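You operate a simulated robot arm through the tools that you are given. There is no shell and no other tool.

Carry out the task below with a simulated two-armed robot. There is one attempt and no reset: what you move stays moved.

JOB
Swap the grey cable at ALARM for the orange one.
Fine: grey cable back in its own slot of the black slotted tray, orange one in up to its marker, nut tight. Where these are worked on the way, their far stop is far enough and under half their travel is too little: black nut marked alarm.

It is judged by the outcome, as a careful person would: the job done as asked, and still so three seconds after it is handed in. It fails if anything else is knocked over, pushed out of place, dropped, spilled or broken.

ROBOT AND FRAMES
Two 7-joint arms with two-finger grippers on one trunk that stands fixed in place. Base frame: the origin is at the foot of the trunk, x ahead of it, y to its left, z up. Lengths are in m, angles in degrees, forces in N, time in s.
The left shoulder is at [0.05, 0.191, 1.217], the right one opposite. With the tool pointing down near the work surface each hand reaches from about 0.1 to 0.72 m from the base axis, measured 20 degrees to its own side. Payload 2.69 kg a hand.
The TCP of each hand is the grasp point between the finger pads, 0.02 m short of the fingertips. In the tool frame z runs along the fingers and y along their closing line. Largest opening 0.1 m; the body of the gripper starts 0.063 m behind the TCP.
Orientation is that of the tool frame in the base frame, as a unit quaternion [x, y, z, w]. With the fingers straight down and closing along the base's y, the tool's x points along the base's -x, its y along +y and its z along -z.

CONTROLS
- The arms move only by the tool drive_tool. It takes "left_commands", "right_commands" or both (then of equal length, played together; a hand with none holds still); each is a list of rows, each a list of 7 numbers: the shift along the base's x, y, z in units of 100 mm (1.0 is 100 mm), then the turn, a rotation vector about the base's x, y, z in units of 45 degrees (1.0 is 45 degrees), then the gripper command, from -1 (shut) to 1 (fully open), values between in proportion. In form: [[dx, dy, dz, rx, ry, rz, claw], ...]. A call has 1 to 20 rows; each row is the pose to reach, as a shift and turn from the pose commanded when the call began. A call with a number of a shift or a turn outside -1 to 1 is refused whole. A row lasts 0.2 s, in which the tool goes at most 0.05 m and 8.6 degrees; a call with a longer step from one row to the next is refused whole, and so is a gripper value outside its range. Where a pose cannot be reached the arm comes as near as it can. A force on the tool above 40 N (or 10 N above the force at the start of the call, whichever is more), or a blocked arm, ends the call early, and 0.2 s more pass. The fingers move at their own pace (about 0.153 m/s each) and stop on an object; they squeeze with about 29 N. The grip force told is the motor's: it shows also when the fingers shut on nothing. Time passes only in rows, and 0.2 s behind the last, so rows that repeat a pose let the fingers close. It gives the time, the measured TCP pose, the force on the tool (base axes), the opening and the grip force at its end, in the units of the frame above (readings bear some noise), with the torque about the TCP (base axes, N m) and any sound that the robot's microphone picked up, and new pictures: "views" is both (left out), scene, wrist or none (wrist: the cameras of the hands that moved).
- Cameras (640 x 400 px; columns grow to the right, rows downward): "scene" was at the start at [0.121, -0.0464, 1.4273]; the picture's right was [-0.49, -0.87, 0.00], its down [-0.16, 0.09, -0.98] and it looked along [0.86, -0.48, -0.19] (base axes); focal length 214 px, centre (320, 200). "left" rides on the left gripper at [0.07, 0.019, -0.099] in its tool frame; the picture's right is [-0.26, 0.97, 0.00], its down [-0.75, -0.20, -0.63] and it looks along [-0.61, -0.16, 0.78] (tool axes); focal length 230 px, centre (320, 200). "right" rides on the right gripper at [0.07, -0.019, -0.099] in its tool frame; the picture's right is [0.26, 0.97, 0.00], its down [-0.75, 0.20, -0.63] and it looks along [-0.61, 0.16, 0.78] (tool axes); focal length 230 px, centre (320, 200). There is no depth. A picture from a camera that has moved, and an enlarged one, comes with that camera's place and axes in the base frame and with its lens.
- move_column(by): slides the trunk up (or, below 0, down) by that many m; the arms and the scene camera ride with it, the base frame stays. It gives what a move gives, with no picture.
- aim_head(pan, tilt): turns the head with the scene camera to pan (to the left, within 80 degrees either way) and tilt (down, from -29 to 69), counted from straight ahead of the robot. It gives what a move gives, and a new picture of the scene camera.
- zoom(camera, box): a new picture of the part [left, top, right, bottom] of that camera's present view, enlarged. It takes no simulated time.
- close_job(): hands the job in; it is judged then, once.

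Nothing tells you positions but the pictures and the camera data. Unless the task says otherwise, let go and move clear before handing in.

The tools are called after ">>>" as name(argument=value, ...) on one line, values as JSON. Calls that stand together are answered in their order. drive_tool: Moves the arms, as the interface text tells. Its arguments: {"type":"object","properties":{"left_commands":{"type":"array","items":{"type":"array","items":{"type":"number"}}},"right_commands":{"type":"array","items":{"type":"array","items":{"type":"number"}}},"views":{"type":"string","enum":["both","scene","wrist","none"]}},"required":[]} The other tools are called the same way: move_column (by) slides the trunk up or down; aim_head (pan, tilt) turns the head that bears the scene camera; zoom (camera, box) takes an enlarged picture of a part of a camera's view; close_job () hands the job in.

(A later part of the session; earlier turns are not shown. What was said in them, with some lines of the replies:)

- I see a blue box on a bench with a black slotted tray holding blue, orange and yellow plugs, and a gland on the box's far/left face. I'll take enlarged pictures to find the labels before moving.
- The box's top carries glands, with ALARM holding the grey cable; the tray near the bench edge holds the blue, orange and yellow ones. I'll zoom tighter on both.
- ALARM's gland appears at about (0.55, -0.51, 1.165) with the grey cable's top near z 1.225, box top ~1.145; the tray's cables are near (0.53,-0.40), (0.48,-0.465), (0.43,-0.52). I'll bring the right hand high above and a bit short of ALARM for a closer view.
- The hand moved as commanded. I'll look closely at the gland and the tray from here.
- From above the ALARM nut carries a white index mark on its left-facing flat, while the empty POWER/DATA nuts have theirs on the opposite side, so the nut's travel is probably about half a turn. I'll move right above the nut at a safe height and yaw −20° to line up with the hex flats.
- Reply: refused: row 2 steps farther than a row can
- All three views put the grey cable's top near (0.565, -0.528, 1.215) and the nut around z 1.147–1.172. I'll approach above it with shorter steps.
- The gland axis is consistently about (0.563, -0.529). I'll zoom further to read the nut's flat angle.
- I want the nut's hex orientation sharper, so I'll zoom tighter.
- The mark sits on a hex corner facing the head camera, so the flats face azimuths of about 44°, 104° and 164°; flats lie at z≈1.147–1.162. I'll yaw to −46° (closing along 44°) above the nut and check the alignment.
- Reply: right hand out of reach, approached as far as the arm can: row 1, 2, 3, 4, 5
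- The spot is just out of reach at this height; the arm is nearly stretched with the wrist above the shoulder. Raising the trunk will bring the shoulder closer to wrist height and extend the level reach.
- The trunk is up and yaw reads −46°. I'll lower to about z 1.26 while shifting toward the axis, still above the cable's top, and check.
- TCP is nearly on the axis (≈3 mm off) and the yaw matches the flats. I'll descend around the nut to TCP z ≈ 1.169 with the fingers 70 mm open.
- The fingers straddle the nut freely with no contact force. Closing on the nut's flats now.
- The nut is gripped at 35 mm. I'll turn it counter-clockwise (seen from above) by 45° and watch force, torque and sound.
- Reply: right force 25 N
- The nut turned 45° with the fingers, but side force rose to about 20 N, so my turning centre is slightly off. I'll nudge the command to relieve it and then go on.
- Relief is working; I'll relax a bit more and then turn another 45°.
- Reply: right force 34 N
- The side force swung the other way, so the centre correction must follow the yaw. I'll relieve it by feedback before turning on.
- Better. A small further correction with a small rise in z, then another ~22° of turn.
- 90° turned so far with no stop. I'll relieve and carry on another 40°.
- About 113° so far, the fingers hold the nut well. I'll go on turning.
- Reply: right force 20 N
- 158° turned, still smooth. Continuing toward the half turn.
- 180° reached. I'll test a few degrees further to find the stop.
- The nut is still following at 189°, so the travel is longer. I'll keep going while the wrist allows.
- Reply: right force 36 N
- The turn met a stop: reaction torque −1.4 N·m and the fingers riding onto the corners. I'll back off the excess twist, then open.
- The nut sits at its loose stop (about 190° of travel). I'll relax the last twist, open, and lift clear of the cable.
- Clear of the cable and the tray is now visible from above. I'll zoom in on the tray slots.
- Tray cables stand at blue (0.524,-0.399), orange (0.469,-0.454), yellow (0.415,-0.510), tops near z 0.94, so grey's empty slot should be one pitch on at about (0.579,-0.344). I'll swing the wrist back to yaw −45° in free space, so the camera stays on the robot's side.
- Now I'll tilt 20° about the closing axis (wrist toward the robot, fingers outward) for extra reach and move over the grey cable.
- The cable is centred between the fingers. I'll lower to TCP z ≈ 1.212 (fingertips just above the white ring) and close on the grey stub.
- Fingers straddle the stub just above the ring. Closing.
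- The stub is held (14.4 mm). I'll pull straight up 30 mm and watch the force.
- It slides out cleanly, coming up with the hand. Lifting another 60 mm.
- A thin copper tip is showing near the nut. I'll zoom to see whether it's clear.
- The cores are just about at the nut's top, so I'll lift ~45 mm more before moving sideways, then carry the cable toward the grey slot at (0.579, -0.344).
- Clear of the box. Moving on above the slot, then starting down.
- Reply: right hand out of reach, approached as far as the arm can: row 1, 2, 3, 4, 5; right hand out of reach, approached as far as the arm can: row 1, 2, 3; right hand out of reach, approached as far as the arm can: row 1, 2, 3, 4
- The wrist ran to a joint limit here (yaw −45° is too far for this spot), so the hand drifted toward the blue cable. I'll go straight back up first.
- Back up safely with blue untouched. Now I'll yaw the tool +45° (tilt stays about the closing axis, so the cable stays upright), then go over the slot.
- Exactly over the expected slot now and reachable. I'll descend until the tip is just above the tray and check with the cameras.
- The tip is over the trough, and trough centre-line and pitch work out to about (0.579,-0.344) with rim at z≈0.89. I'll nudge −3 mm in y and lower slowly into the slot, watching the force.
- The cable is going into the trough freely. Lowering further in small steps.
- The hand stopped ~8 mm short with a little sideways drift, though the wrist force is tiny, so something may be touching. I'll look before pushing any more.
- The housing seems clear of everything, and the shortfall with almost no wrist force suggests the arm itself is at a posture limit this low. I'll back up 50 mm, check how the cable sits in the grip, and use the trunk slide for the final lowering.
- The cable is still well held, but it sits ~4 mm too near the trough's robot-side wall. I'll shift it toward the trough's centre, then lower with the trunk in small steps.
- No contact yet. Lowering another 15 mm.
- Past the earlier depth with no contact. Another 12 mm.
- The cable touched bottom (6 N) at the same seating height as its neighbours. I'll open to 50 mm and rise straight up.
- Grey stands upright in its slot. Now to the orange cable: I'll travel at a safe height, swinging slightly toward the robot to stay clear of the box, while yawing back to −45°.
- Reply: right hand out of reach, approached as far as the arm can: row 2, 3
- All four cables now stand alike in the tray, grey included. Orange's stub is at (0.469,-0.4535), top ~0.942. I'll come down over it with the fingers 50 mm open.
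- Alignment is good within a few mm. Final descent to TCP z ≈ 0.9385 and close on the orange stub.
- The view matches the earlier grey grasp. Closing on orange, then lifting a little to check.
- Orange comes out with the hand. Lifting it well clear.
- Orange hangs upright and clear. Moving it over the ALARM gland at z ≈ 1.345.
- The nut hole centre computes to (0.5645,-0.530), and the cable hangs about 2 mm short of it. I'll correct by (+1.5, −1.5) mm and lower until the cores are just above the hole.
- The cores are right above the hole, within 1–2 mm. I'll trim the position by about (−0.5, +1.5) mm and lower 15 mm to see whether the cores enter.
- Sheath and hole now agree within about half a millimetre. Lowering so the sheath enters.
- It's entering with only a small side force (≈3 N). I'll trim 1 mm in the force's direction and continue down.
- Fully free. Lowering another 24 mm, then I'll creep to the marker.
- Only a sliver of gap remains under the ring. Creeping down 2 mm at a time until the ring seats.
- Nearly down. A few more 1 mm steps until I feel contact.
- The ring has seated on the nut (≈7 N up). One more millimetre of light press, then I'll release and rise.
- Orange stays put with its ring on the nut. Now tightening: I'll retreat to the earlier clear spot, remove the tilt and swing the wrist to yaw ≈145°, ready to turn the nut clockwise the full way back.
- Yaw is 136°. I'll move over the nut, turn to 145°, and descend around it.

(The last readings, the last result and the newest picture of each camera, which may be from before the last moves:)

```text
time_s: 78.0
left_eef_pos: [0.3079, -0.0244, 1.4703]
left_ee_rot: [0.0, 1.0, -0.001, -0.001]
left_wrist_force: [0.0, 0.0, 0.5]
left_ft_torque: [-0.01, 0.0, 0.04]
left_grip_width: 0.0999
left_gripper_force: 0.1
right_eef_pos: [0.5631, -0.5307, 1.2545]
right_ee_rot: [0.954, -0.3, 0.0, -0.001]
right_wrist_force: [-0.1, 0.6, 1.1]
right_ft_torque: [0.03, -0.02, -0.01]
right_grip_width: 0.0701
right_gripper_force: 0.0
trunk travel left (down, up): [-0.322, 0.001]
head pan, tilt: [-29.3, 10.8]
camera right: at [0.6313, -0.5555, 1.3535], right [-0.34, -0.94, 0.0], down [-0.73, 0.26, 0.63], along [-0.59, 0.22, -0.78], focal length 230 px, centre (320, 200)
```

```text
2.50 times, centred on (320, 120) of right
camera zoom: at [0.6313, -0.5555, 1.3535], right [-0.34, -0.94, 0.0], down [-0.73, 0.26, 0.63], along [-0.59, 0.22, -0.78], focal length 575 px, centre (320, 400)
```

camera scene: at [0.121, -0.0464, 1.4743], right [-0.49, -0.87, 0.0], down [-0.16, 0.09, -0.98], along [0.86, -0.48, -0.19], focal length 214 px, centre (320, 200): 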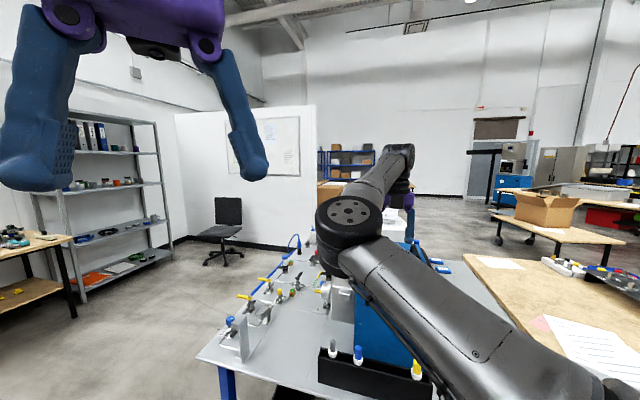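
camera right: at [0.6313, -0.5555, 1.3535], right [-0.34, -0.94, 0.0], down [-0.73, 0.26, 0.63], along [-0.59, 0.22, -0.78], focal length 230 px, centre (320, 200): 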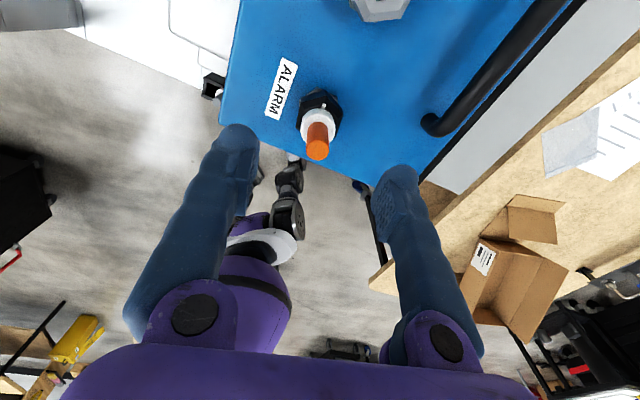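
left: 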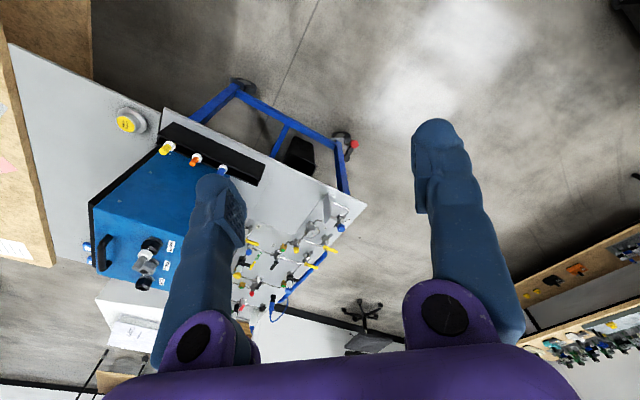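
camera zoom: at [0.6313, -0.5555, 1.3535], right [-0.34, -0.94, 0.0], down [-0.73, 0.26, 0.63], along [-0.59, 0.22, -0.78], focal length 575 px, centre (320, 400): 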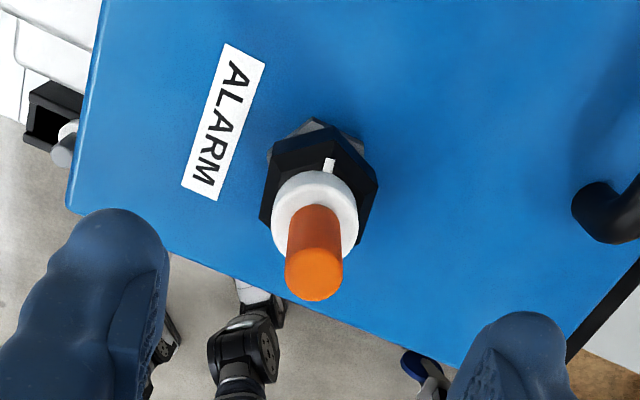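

The nut sits relative to the hand just as it did for loosening. Descending to grip height.

>>> drive_tool(right_commands=[[0.015, 0, -0.3, 0, 0, 0, 0.4], [0.02, 0, -0.6, 0, 0, 0, 0.4], [0.02, 0, -0.855, 0, 0, 0, 0.4], [0.02, 0, -0.855, 0, 0, 0, 0.4], [0.02, 0, -0.855, 0, 0, 0, -0.2], [0.02, 0, -0.855, 0, 0, 0, -1], [0.02, 0, -0.855, 0, 0, 0, -1]], views="wrist")

>>> zoom(camera="right", box=[200, 40, 440, 200])

```text
time_s: 79.6
left_eef_pos: [0.3084, -0.0258, 1.4712]
left_ee_rot: [0.0, 1.0, 0.001, -0.001]
left_wrist_force: [-0.4, -0.6, -0.2]
left_ft_torque: [0.0, -0.01, 0.02]
left_grip_width: 0.1002
left_gripper_force: 0.1
right_eef_pos: [0.5663, -0.5303, 1.1658]
right_ee_rot: [0.954, -0.299, -0.001, -0.001]
right_wrist_force: [-1.5, 2.1, -1.6]
right_ft_torque: [0.03, -0.07, 0.0]
right_grip_width: 0.0347
right_gripper_force: 44.9
trunk travel left (down, up): [-0.322, 0.001]
head pan, tilt: [-29.3, 10.8]
camera right: at [0.6344, -0.5557, 1.2639], right [-0.34, -0.94, 0.0], down [-0.73, 0.26, 0.63], along [-0.59, 0.22, -0.78], focal length 230 px, centre (320, 200)
```

right: 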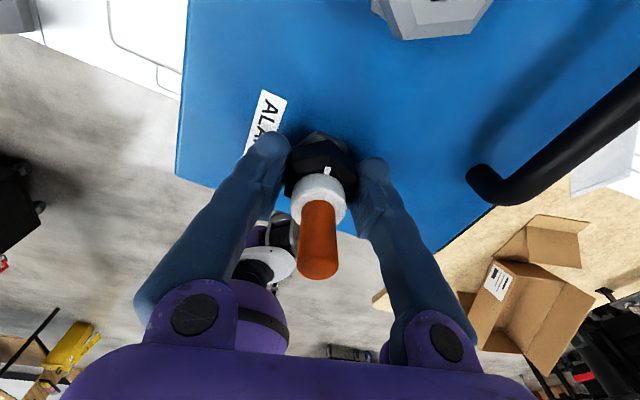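

```text
2.50 times, centred on (320, 120) of right
camera zoom: at [0.6344, -0.5557, 1.2639], right [-0.34, -0.94, 0.0], down [-0.73, 0.26, 0.63], along [-0.59, 0.22, -0.78], focal length 575 px, centre (320, 400)
```

zoom: 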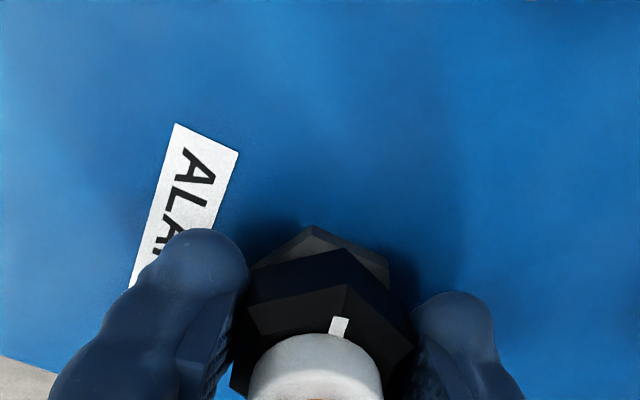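

Gripped flush (34.7 mm). Turning clockwise in steps, relieving side force as I go.

>>> drive_tool(right_commands=[[0, 0, 0, 0, 0, -0.17, -1], [0, 0, 0, 0, 0, -0.34, -1], [0, 0, 0, 0, 0, -0.51, -1], [0, 0, 0, 0, 0, -0.51, -1]], views="none")

```text
time_s: 80.6
left_eef_pos: [0.3083, -0.0262, 1.4715]
left_ee_rot: [0.0, 1.0, 0.0, -0.001]
left_wrist_force: [0.2, 0.3, 0.1]
left_ft_torque: [-0.02, -0.01, 0.02]
left_grip_width: 0.1
left_gripper_force: 0.1
right_eef_pos: [0.5674, -0.5312, 1.1644]
right_ee_rot: [0.875, -0.484, -0.003, -0.001]
right_wrist_force: [-3.8, 9.8, -15.7]
right_ft_torque: [-0.37, -0.25, -0.02]
right_grip_width: 0.0349
right_gripper_force: 45.2
trunk travel left (down, up): [-0.322, 0.001]
head pan, tilt: [-29.3, 10.8]
```

>>> drive_tool(right_commands=[[-0.005, 0.01, -0.015, 0, 0, 0, -1], [-0.005, 0.01, -0.015, 0, 0, -0.17, -1], [-0.005, 0.01, -0.015, 0, 0, -0.34, -1], [-0.005, 0.01, -0.015, 0, 0, -0.51, -1], [-0.005, 0.01, -0.015, 0, 0, -0.51, -1]], views="none")

```text
time_s: 81.8
left_eef_pos: [0.3094, -0.0267, 1.4707]
left_ee_rot: [-0.001, 1.0, 0.0, -0.002]
left_wrist_force: [-0.9, -0.1, -0.4]
left_ft_torque: [-0.01, 0.0, -0.03]
left_grip_width: 0.0998
left_gripper_force: 0.1
right_eef_pos: [0.5659, -0.5315, 1.1653]
right_ee_rot: [0.761, -0.648, -0.002, -0.001]
right_wrist_force: [-3.0, 5.8, -16.1]
right_ft_torque: [0.13, -0.06, -0.01]
right_grip_width: 0.0348
right_gripper_force: 44.9
trunk travel left (down, up): [-0.322, 0.001]
head pan, tilt: [-29.3, 10.8]
```

>>> drive_tool(right_commands=[[-0.005, 0.008, -0.02, 0, 0, 0, -1], [-0.005, 0.008, -0.02, 0, 0, -0.17, -1], [-0.005, 0.008, -0.02, 0, 0, -0.34, -1], [-0.005, 0.008, -0.02, 0, 0, -0.51, -1], [-0.005, 0.008, -0.02, 0, 0, -0.51, -1]], views="wrist")

>>> zoom(camera="right", box=[200, 40, 440, 200])

```text
time_s: 83.0
left_eef_pos: [0.3092, -0.0263, 1.4707]
left_ee_rot: [0.001, 1.0, 0.0, -0.001]
left_wrist_force: [0.3, -0.2, -0.4]
left_ft_torque: [-0.01, 0.01, -0.01]
left_grip_width: 0.0996
left_gripper_force: 0.1
right_eef_pos: [0.5648, -0.5301, 1.1641]
right_ee_rot: [-0.616, 0.788, -0.001, 0.0]
right_wrist_force: [7.1, -6.8, 3.4]
right_ft_torque: [-0.58, -0.05, -0.04]
right_grip_width: 0.0348
right_gripper_force: 45.2
trunk travel left (down, up): [-0.322, 0.001]
head pan, tilt: [-29.3, 10.8]
camera right: at [0.5668, -0.603, 1.2632], right [-1.0, -0.02, 0.0], down [-0.02, 0.78, 0.63], along [-0.01, 0.63, -0.78], focal length 230 px, centre (320, 200)
```

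right: 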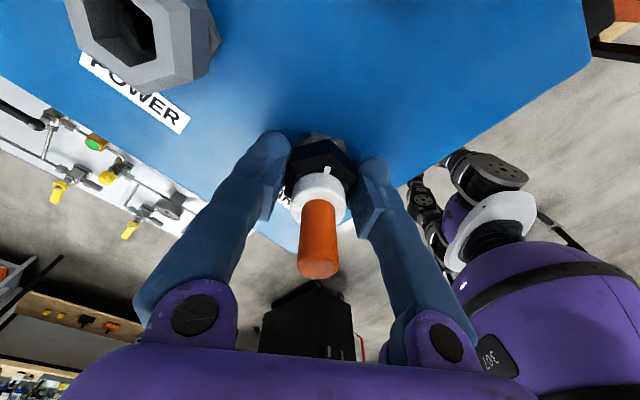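

```text
2.50 times, centred on (320, 120) of right
camera zoom: at [0.5668, -0.603, 1.2632], right [-1.0, -0.02, 0.0], down [-0.02, 0.78, 0.63], along [-0.01, 0.63, -0.78], focal length 575 px, centre (320, 400)
```

zoom: 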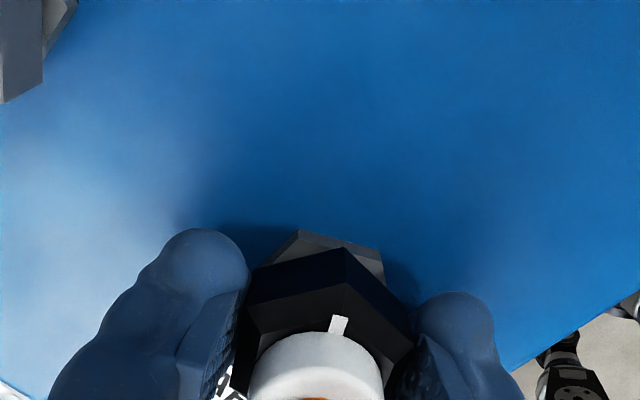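

The nut turns with the hand (≈69° so far). Continuing.

>>> drive_tool(right_commands=[[0.01, -0.01, 0, 0, 0, 0, -1], [0.01, -0.01, 0, 0, 0, -0.17, -1], [0.01, -0.01, 0, 0, 0, -0.34, -1], [0.01, -0.01, 0, 0, 0, -0.51, -1], [0.01, -0.01, 0, 0, 0, -0.51, -1]], views="none")

```text
time_s: 84.2
left_eef_pos: [0.3078, -0.0273, 1.4699]
left_ee_rot: [0.0, 1.0, 0.001, 0.0]
left_wrist_force: [0.7, 1.2, 0.3]
left_ft_torque: [0.02, 0.01, 0.0]
left_grip_width: 0.0998
left_gripper_force: 0.1
right_eef_pos: [0.5642, -0.5309, 1.1641]
right_ee_rot: [-0.449, 0.894, 0.001, 0.002]
right_wrist_force: [3.2, -5.2, 0.3]
right_ft_torque: [-0.19, 0.09, -0.04]
right_grip_width: 0.0345
right_gripper_force: 45.4
trunk travel left (down, up): [-0.322, 0.001]
head pan, tilt: [-29.3, 10.8]
```

>>> drive_tool(right_commands=[[0.005, -0.005, 0, 0, 0, -0.17, -1], [0.005, -0.005, 0, 0, 0, -0.34, -1], [0.005, -0.005, 0, 0, 0, -0.51, -1], [0.005, -0.005, 0, 0, 0, -0.51, -1]], views="none")

```text
time_s: 85.2
left_eef_pos: [0.3065, -0.0262, 1.4704]
left_ee_rot: [-0.001, 1.0, 0.0, -0.001]
left_wrist_force: [-0.5, -0.7, 0.0]
left_ft_torque: [0.01, -0.01, -0.02]
left_grip_width: 0.1004
left_gripper_force: 0.2
right_eef_pos: [0.5659, -0.5307, 1.1629]
right_ee_rot: [-0.261, 0.965, 0.0, 0.001]
right_wrist_force: [-5.7, 2.9, -7.2]
right_ft_torque: [0.38, -0.15, 0.02]
right_grip_width: 0.0346
right_gripper_force: 44.6
trunk travel left (down, up): [-0.322, 0.001]
head pan, tilt: [-29.3, 10.8]
```

115° so far with modest forces. Continuing.

>>> drive_tool(right_commands=[[-0.008, 0.005, -0.008, 0, 0, -0.17, -1], [-0.008, 0.005, -0.008, 0, 0, -0.34, -1], [-0.008, 0.005, -0.008, 0, 0, -0.51, -1], [-0.008, 0.005, -0.008, 0, 0, -0.51, -1]], views="none")

```text
time_s: 86.2
left_eef_pos: [0.3068, -0.0266, 1.4707]
left_ee_rot: [0.0, 1.0, -0.001, 0.0]
left_wrist_force: [-0.3, -0.2, 1.4]
left_ft_torque: [0.04, -0.01, -0.01]
left_grip_width: 0.1
left_gripper_force: 0.0
right_eef_pos: [0.5649, -0.5304, 1.1629]
right_ee_rot: [-0.063, 0.998, -0.001, 0.002]
right_wrist_force: [-2.9, -4.4, -1.1]
right_ft_torque: [-0.27, 0.05, 0.0]
right_grip_width: 0.0349
right_gripper_force: 45.1
trunk travel left (down, up): [-0.322, 0.001]
head pan, tilt: [-29.3, 10.8]
```

>>> drive_tool(right_commands=[[-0.003, -0.005, 0, 0, 0, -0.17, -1], [-0.003, -0.005, 0, 0, 0, -0.34, -1], [-0.003, -0.005, 0, 0, 0, -0.51, -1], [-0.003, -0.005, 0, 0, 0, -0.51, -1]], views="none")

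```text
time_s: 87.2
left_eef_pos: [0.3073, -0.026, 1.47]
left_ee_rot: [0.0, 1.0, -0.001, 0.0]
left_wrist_force: [-0.3, 0.0, 0.1]
left_ft_torque: [-0.03, 0.0, -0.03]
left_grip_width: 0.1001
left_gripper_force: 0.0
right_eef_pos: [0.5639, -0.5304, 1.1627]
right_ee_rot: [0.136, 0.991, -0.001, 0.001]
right_wrist_force: [0.8, 1.7, -2.0]
right_ft_torque: [0.06, -0.41, -0.01]
right_grip_width: 0.0343
right_gripper_force: 45.1
trunk travel left (down, up): [-0.322, 0.001]
head pan, tilt: [-29.3, 10.8]
```

161° so far. Continuing toward the tight stop.

>>> drive_tool(right_commands=[[0, 0, 0, 0, 0, -0.17, -1], [0, 0, 0, 0, 0, -0.34, -1], [0, 0, 0, 0, 0, -0.51, -1], [0, 0, 0, 0, 0, -0.51, -1]], views="wrist")

>>> zoom(camera="right", box=[200, 40, 440, 200])

```text
time_s: 88.2
left_eef_pos: [0.3083, -0.0254, 1.4715]
left_ee_rot: [0.001, 1.0, 0.0, 0.0]
left_wrist_force: [-0.5, 0.2, -0.1]
left_ft_torque: [-0.01, 0.0, -0.02]
left_grip_width: 0.1001
left_gripper_force: 0.2
right_eef_pos: [0.564, -0.5304, 1.1627]
right_ee_rot: [0.33, 0.944, -0.002, 0.001]
right_wrist_force: [2.1, 2.2, -5.0]
right_ft_torque: [-0.09, -0.29, 0.0]
right_grip_width: 0.0344
right_gripper_force: 45.0
trunk travel left (down, up): [-0.322, 0.001]
head pan, tilt: [-29.3, 10.8]
camera right: at [0.4995, -0.5008, 1.2624], right [0.4, 0.92, 0.0], down [0.71, -0.31, 0.63], along [0.58, -0.25, -0.78], focal length 230 px, centre (320, 200)
```

right: 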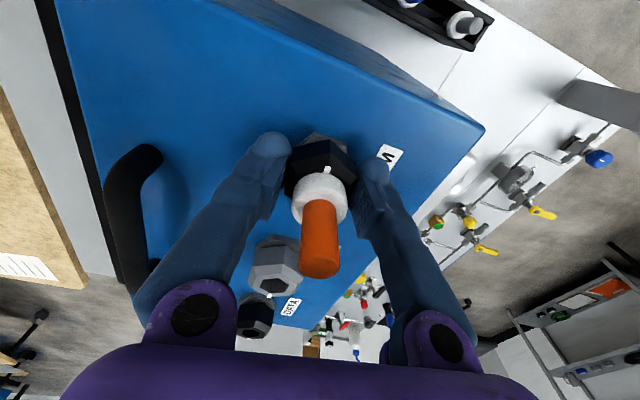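

```text
2.50 times, centred on (320, 120) of right
camera zoom: at [0.4995, -0.5008, 1.2624], right [0.4, 0.92, 0.0], down [0.71, -0.31, 0.63], along [0.58, -0.25, -0.78], focal length 575 px, centre (320, 400)
```

zoom: 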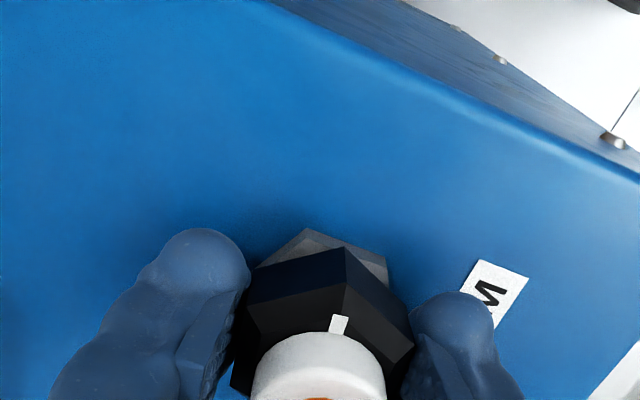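

184° done; the starting orientation was about −47°. Turning on until the stop is felt.

>>> drive_tool(right_commands=[[0, 0, 0, 0, 0, -0.12, -1], [0, 0, 0, 0, 0, -0.22, -1], [0, 0, 0, 0, 0, -0.22, -1]], views="none")

>>> drive_tool(right_commands=[[0, 0, 0, 0, 0, -0.1, -1], [0, 0, 0, 0, 0, -0.2, -1], [0, 0, 0, 0, 0, -0.2, -1]], views="wrist")

>>> zoom(camera="right", box=[200, 40, 440, 200])

```text
time_s: 89.0
left_eef_pos: [0.3076, -0.0252, 1.4695]
left_ee_rot: [0.0, 1.0, 0.0, -0.001]
left_wrist_force: [0.2, -0.2, -0.1]
left_ft_torque: [0.01, 0.0, -0.06]
left_grip_width: 0.0998
left_gripper_force: 0.1
right_eef_pos: [0.5654, -0.5302, 1.1639]
right_ee_rot: [0.409, 0.913, -0.002, 0.0]
right_wrist_force: [4.0, 3.9, -2.7]
right_ft_torque: [0.1, -0.01, 1.44]
right_grip_width: 0.0349
right_gripper_force: 44.9
trunk travel left (down, up): [-0.322, 0.001]
head pan, tilt: [-29.3, 10.8]
```

```text
time_s: 89.8
left_eef_pos: [0.308, -0.0248, 1.4698]
left_ee_rot: [0.0, 1.0, -0.001, -0.002]
left_wrist_force: [0.4, 0.1, -0.3]
left_ft_torque: [-0.03, -0.01, 0.02]
left_grip_width: 0.1004
left_gripper_force: 0.1
right_eef_pos: [0.5655, -0.5297, 1.1636]
right_ee_rot: [0.41, 0.912, -0.001, 0.0]
right_wrist_force: [4.9, 5.3, -3.0]
right_ft_torque: [0.04, -0.11, 1.16]
right_grip_width: 0.0355
right_gripper_force: 44.9
right hand out of reach, approached as far as the arm can: row 1, 2, 3
trunk travel left (down, up): [-0.322, 0.001]
head pan, tilt: [-29.3, 10.8]
camera right: at [0.5053, -0.4898, 1.2623], right [0.55, 0.83, 0.0], down [0.65, -0.43, 0.63], along [0.53, -0.35, -0.78], focal length 230 px, centre (320, 200)
```

right: 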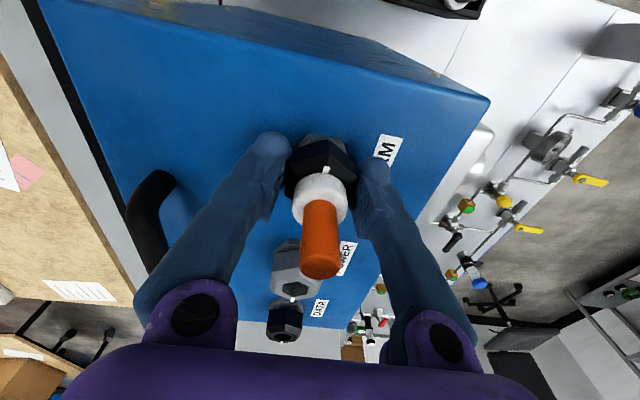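

```text
2.50 times, centred on (320, 120) of right
camera zoom: at [0.5053, -0.4898, 1.2623], right [0.55, 0.83, 0.0], down [0.65, -0.43, 0.63], along [0.53, -0.35, -0.78], focal length 575 px, centre (320, 400)
```

zoom: 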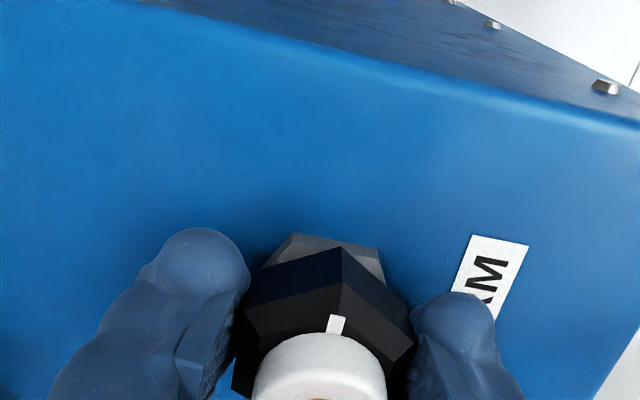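

The reaction torque jumped to +1.4 N·m at yaw −48°, the nut's original tight orientation, so it is at its far stop. Opening and rising straight up.

>>> drive_tool(right_commands=[[0, 0, 0, 0, 0, 0, -0.2], [0, 0, 0, 0, 0, 0, 0.2], [0, 0, 0, 0, 0, 0, 0.2], [0, 0, 0.25, 0, 0, 0, 0.2], [0, 0, 0.5, 0, 0, 0, 0.2], [0, 0, 0.8, 0, 0, 0, 0.2], [-0.1, 0.07, 0.9, 0, 0, 0, 0.2], [-0.4, 0.27, 1.0, 0, 0, 0, 0.2], [-0.7, 0.5, 1.0, 0, 0, 0, 0.2]], views="both")

>>> zoom(camera="right", box=[260, 60, 380, 180])

>>> zoom(camera="scene", box=[340, 210, 420, 280])

```text
time_s: 91.8
left_eef_pos: [0.3062, -0.0243, 1.4712]
left_ee_rot: [0.0, 1.0, -0.001, -0.001]
left_wrist_force: [0.0, 0.3, -0.7]
left_ft_torque: [0.01, -0.04, -0.03]
left_grip_width: 0.0999
left_gripper_force: 0.0
right_eef_pos: [0.4938, -0.48, 1.2635]
right_ee_rot: [0.41, 0.912, -0.002, 0.001]
right_wrist_force: [0.5, -0.1, -0.6]
right_ft_torque: [-0.03, -0.03, -0.01]
right_grip_width: 0.0599
right_gripper_force: 0.1
right hand out of reach, approached as far as the arm can: row 5, 6, 7
trunk travel left (down, up): [-0.322, 0.001]
head pan, tilt: [-29.3, 10.8]
camera scene: at [0.1205, -0.0452, 1.4745], right [-0.49, -0.87, 0.0], down [-0.16, 0.09, -0.98], along [0.86, -0.48, -0.19], focal length 214 px, centre (320, 200)
camera right: at [0.4337, -0.4395, 1.3617], right [0.55, 0.83, 0.0], down [0.65, -0.43, 0.63], along [0.53, -0.35, -0.77], focal length 230 px, centre (320, 200)
```

scene: 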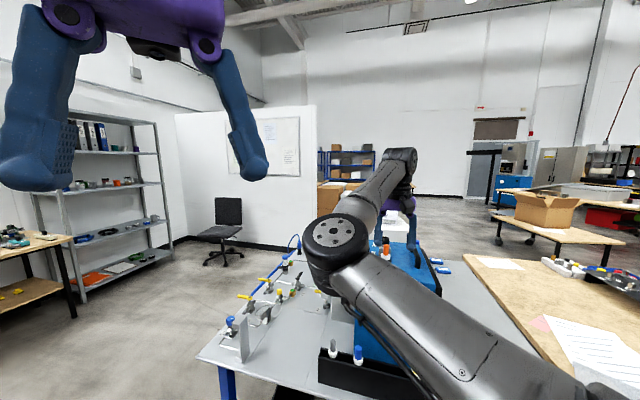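
right: 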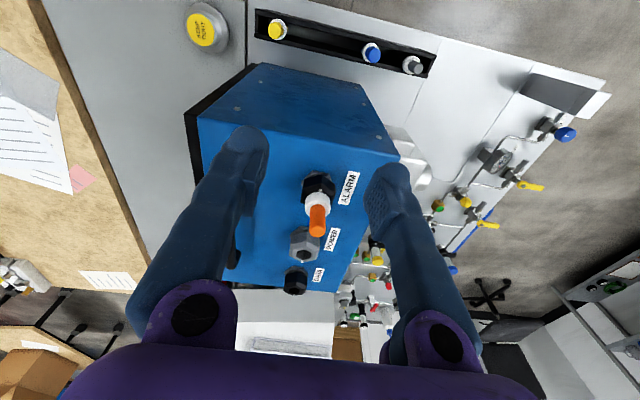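

```text
3.33 times, centred on (320, 120) of right
camera zoom: at [0.4337, -0.4395, 1.3617], right [0.55, 0.83, 0.0], down [0.65, -0.43, 0.63], along [0.53, -0.35, -0.77], focal length 767 px, centre (320, 467)
```

zoom: 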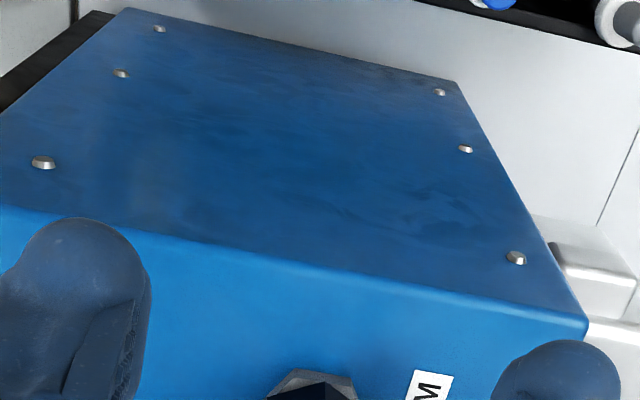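

```text
5.71 times, centred on (380, 245) of scene
camera zoom: at [0.1205, -0.0452, 1.4745], right [-0.49, -0.87, 0.0], down [-0.16, 0.09, -0.98], along [0.86, -0.48, -0.19], focal length 1226 px, centre (-23, -57)
```

zoom: 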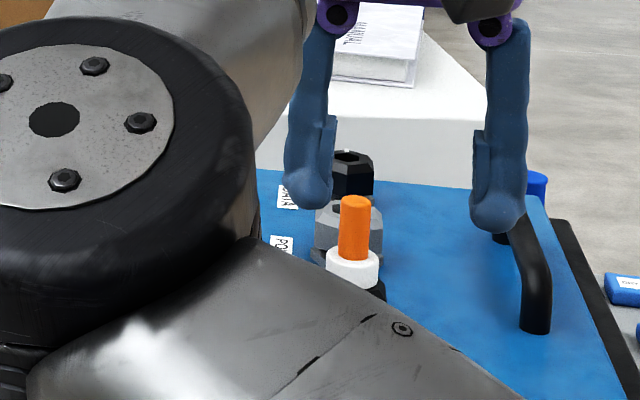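

The hand is clear. I'll retreat toward its start pose and inspect everything with the head camera.

>>> drive_tool(right_commands=[[-0.3, 0.1, 0.2, 0, 0, 0.15, 0.5], [-0.6, 0.2, 0.4, 0, 0, 0.3, 1], [-0.9, 0.3, 0.6, 0, 0, 0.45, 1], [-1.0, 0.35, 0.9, 0, 0, 0.6, 1]], views="none")

>>> drive_tool(right_commands=[[-0.3, 0.1, 0.3, 0, 0, 0.15, 1], [-0.6, 0.2, 0.6, 0, 0, 0.3, 1], [-0.8, 0.3, 0.9, 0, 0, 0.45, 1], [-0.8, 0.3, 0.9, 0, 0, 0.45, 1]], views="both")

>>> zoom(camera="scene", box=[370, 220, 410, 270])

>>> zoom(camera="scene", box=[300, 310, 480, 400])

>>> zoom(camera="left", box=[120, 210, 200, 290])

```text
time_s: 92.8
left_eef_pos: [0.3061, -0.0255, 1.4706]
left_ee_rot: [0.0, 1.0, -0.001, 0.0]
left_wrist_force: [-0.2, 0.2, 0.3]
left_ft_torque: [-0.02, -0.01, 0.01]
left_grip_width: 0.0999
left_gripper_force: 0.1
right_eef_pos: [0.396, -0.4444, 1.3518]
right_ee_rot: [0.185, 0.983, -0.001, 0.002]
right_wrist_force: [-0.2, -0.5, -0.4]
right_ft_torque: [0.02, 0.01, -0.03]
right_grip_width: 0.1
right_gripper_force: 0.1
trunk travel left (down, up): [-0.322, 0.001]
head pan, tilt: [-29.3, 10.8]
```

```text
time_s: 93.8
left_eef_pos: [0.3084, -0.0251, 1.4716]
left_ee_rot: [0.0, 1.0, 0.001, -0.001]
left_wrist_force: [0.2, -0.5, 0.6]
left_ft_torque: [0.03, -0.01, -0.03]
left_grip_width: 0.0998
left_gripper_force: 0.1
right_eef_pos: [0.3118, -0.426, 1.4429]
right_ee_rot: [0.01, 1.0, 0.0, 0.0]
right_wrist_force: [0.4, -0.4, -0.2]
right_ft_torque: [0.01, 0.02, -0.01]
right_grip_width: 0.1
right_gripper_force: 0.1
right hand out of reach, approached as far as the arm can: row 3, 4
trunk travel left (down, up): [-0.322, 0.001]
head pan, tilt: [-29.3, 10.8]
camera scene: at [0.1217, -0.0462, 1.4743], right [-0.49, -0.87, 0.0], down [-0.16, 0.09, -0.98], along [0.86, -0.48, -0.19], focal length 214 px, centre (320, 200)
camera right: at [0.2422, -0.4418, 1.5409], right [-0.24, 0.97, 0.0], down [0.75, 0.19, 0.63], along [0.61, 0.15, -0.78], focal length 230 px, centre (320, 200)
```

scene: 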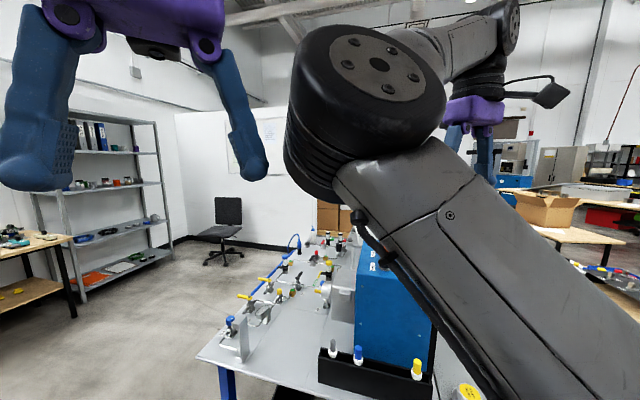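
right: 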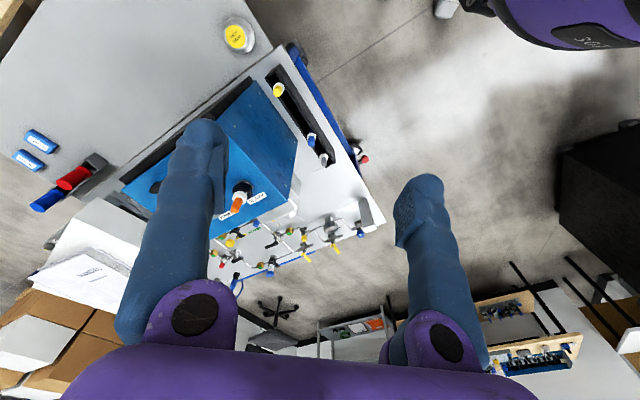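

```text
8.00 times, centred on (390, 245) of scene
camera zoom: at [0.1217, -0.0462, 1.4743], right [-0.49, -0.87, 0.0], down [-0.16, 0.09, -0.98], along [0.86, -0.48, -0.19], focal length 1716 px, centre (-240, -160)
```

zoom: 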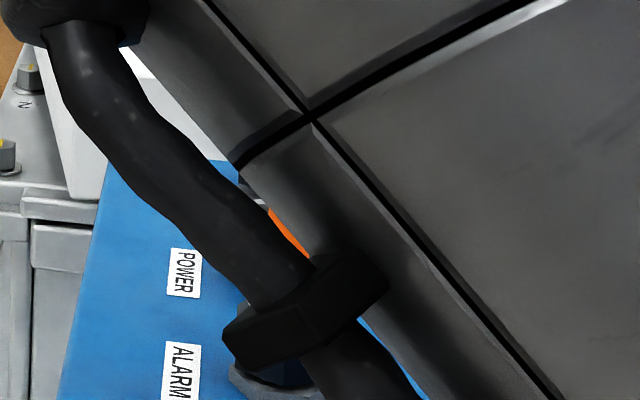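

```text
3.56 times, centred on (390, 355) of scene
camera zoom: at [0.1217, -0.0462, 1.4743], right [-0.49, -0.87, 0.0], down [-0.16, 0.09, -0.98], along [0.86, -0.48, -0.19], focal length 763 px, centre (71, -351)
```

zoom: 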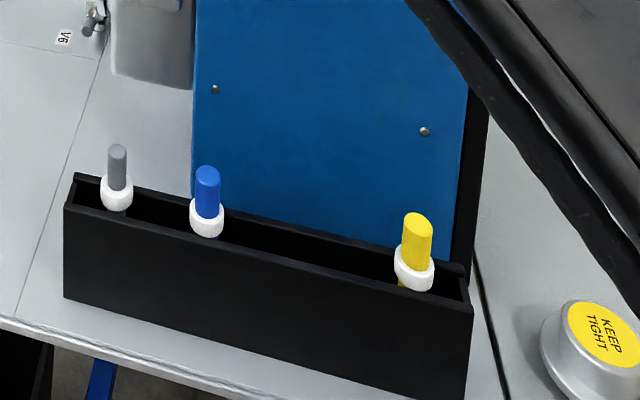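

```text
5.00 times, centred on (160, 250) of left
camera zoom: at [0.2382, -0.0071, 1.5702], right [0.26, 0.97, 0.0], down [0.75, -0.2, 0.63], along [0.61, -0.16, -0.78], focal length 1150 px, centre (1120, -50)
```

zoom: 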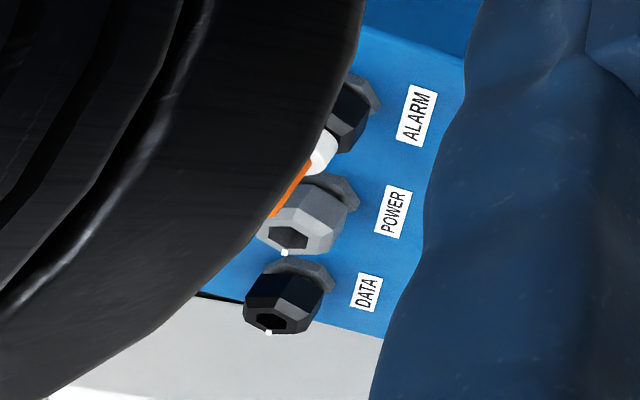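

Grey is in its slot and blue and yellow are undisturbed. One last close look at ALARM through the right wrist camera.

>>> zoom(camera="right", box=[215, 165, 275, 225])

>>> zoom(camera="right", box=[250, 60, 350, 180])

```text
6.67 times, centred on (245, 195) of right
camera zoom: at [0.2422, -0.4418, 1.5409], right [-0.24, 0.97, 0.0], down [0.75, 0.19, 0.63], along [0.61, 0.15, -0.78], focal length 1534 px, centre (820, 233)
```

zoom: 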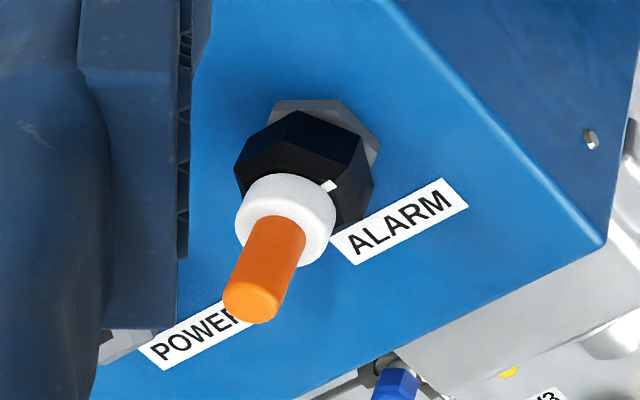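

```text
3.33 times, centred on (300, 120) of right
camera zoom: at [0.2422, -0.4418, 1.5409], right [-0.24, 0.97, 0.0], down [0.75, 0.19, 0.63], along [0.61, 0.15, -0.78], focal length 767 px, centre (387, 467)
```

zoom: 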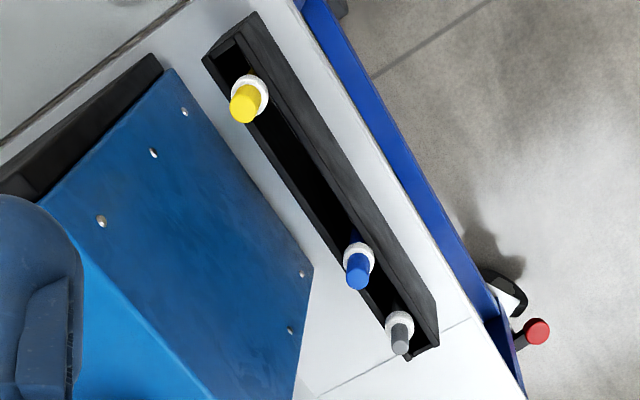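

The index mark is back at its original tight position and the ring sits on the nut. I'll shift the arm aside to get a side view of that ring from the head camera.

>>> drive_tool(right_commands=[[0.0, -0.4, 0, 0, 0, 0, 1], [0.0, -0.8, 0, 0, 0, 0, 1], [-0.3, -1.0, 0, 0, 0, 0, 1], [-0.7, -1.0, 0, 0, 0, 0, 1], [-0.7, -1.0, 0, 0, 0, 0, 1]], views="scene")

>>> zoom(camera="scene", box=[378, 225, 402, 265])

>>> zoom(camera="left", box=[120, 210, 200, 290])

```text
time_s: 95.0
left_eef_pos: [0.3081, -0.0264, 1.4709]
left_ee_rot: [0.0, 1.0, 0.0, -0.001]
left_wrist_force: [0.9, 0.0, 0.2]
left_ft_torque: [-0.01, -0.01, 0.03]
left_grip_width: 0.1002
left_gripper_force: 0.0
right_eef_pos: [0.2407, -0.5249, 1.4418]
right_ee_rot: [0.011, 1.0, -0.001, 0.001]
right_wrist_force: [-0.2, -0.2, 0.2]
right_ft_torque: [0.0, 0.01, 0.01]
right_grip_width: 0.0999
right_gripper_force: 0.0
trunk travel left (down, up): [-0.322, 0.001]
head pan, tilt: [-29.3, 10.8]
camera scene: at [0.1214, -0.0464, 1.4743], right [-0.49, -0.87, 0.0], down [-0.16, 0.09, -0.98], along [0.86, -0.48, -0.19], focal length 214 px, centre (320, 200)
```

scene: 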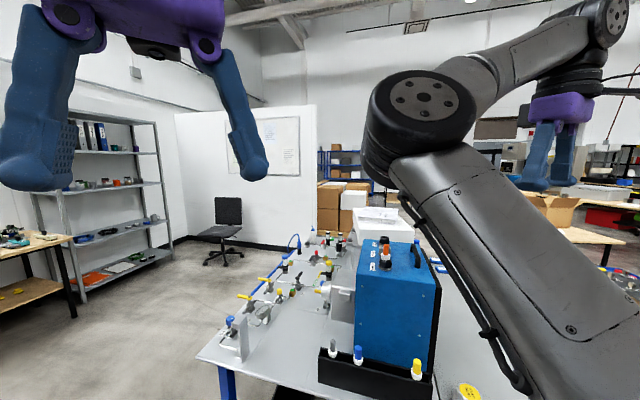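

```text
10.00 times, centred on (390, 245) of scene
camera zoom: at [0.1214, -0.0464, 1.4743], right [-0.49, -0.87, 0.0], down [-0.16, 0.09, -0.98], along [0.86, -0.48, -0.19], focal length 2145 px, centre (-380, -250)
```

zoom: 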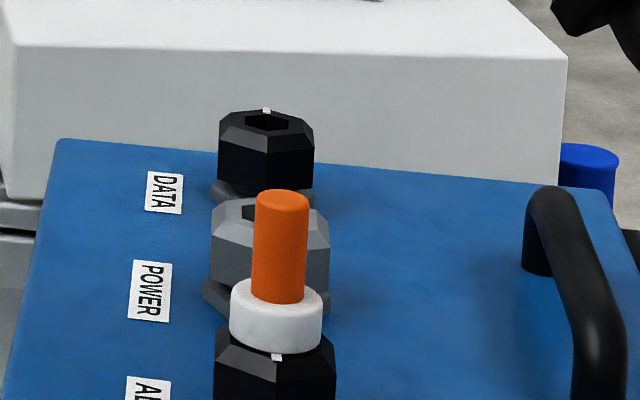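

```text
5.00 times, centred on (160, 250) of left
camera zoom: at [0.238, -0.0073, 1.5702], right [0.26, 0.97, 0.0], down [0.75, -0.2, 0.63], along [0.61, -0.16, -0.78], focal length 1150 px, centre (1120, -50)
```

zoom: 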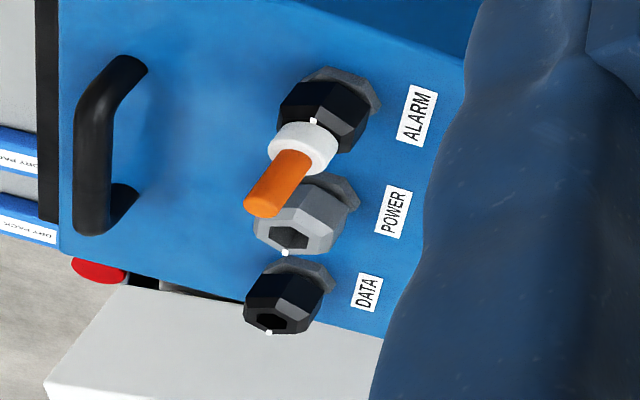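

The orange cable's ring sits right on the ALARM nut, with the nut's mark back at the tight position. Grey stands in its tray slot, everything else looks undisturbed and both hands are clear, so I'm handing in.

>>> close_job()

```text
The job is handed in.
```

I swapped the cables at ALARM and handed the job in. No verdict has come back, so this is what I could see and measure at the end.

- **Grey cable:** it stands upright in the tray's one empty slot, next to blue. It touched bottom at the same height as the other cables.
- **Orange cable:** it is in the ALARM gland with its white ring resting on the nut. I felt about 7 N of resistance as it seated.
- **Black ALARM nut:** I turned it about 193° clockwise, the full way back to its original position, where it met a firm stop. The white mark is back where it started.
- **Everything else:** the blue and yellow cables, the other glands and the rest of the bench looked undisturbed. The right gripper is open and clear. The left arm was never driven.

While carrying the grey cable, the arm reached a joint limit and drifted close to the blue cable. I raised the hand before anything touched and approached again from another angle. On the first try at lowering grey into its slot, the cable caught on something inside the tray. I lifted it, re-centred it, and it went in cleanly.
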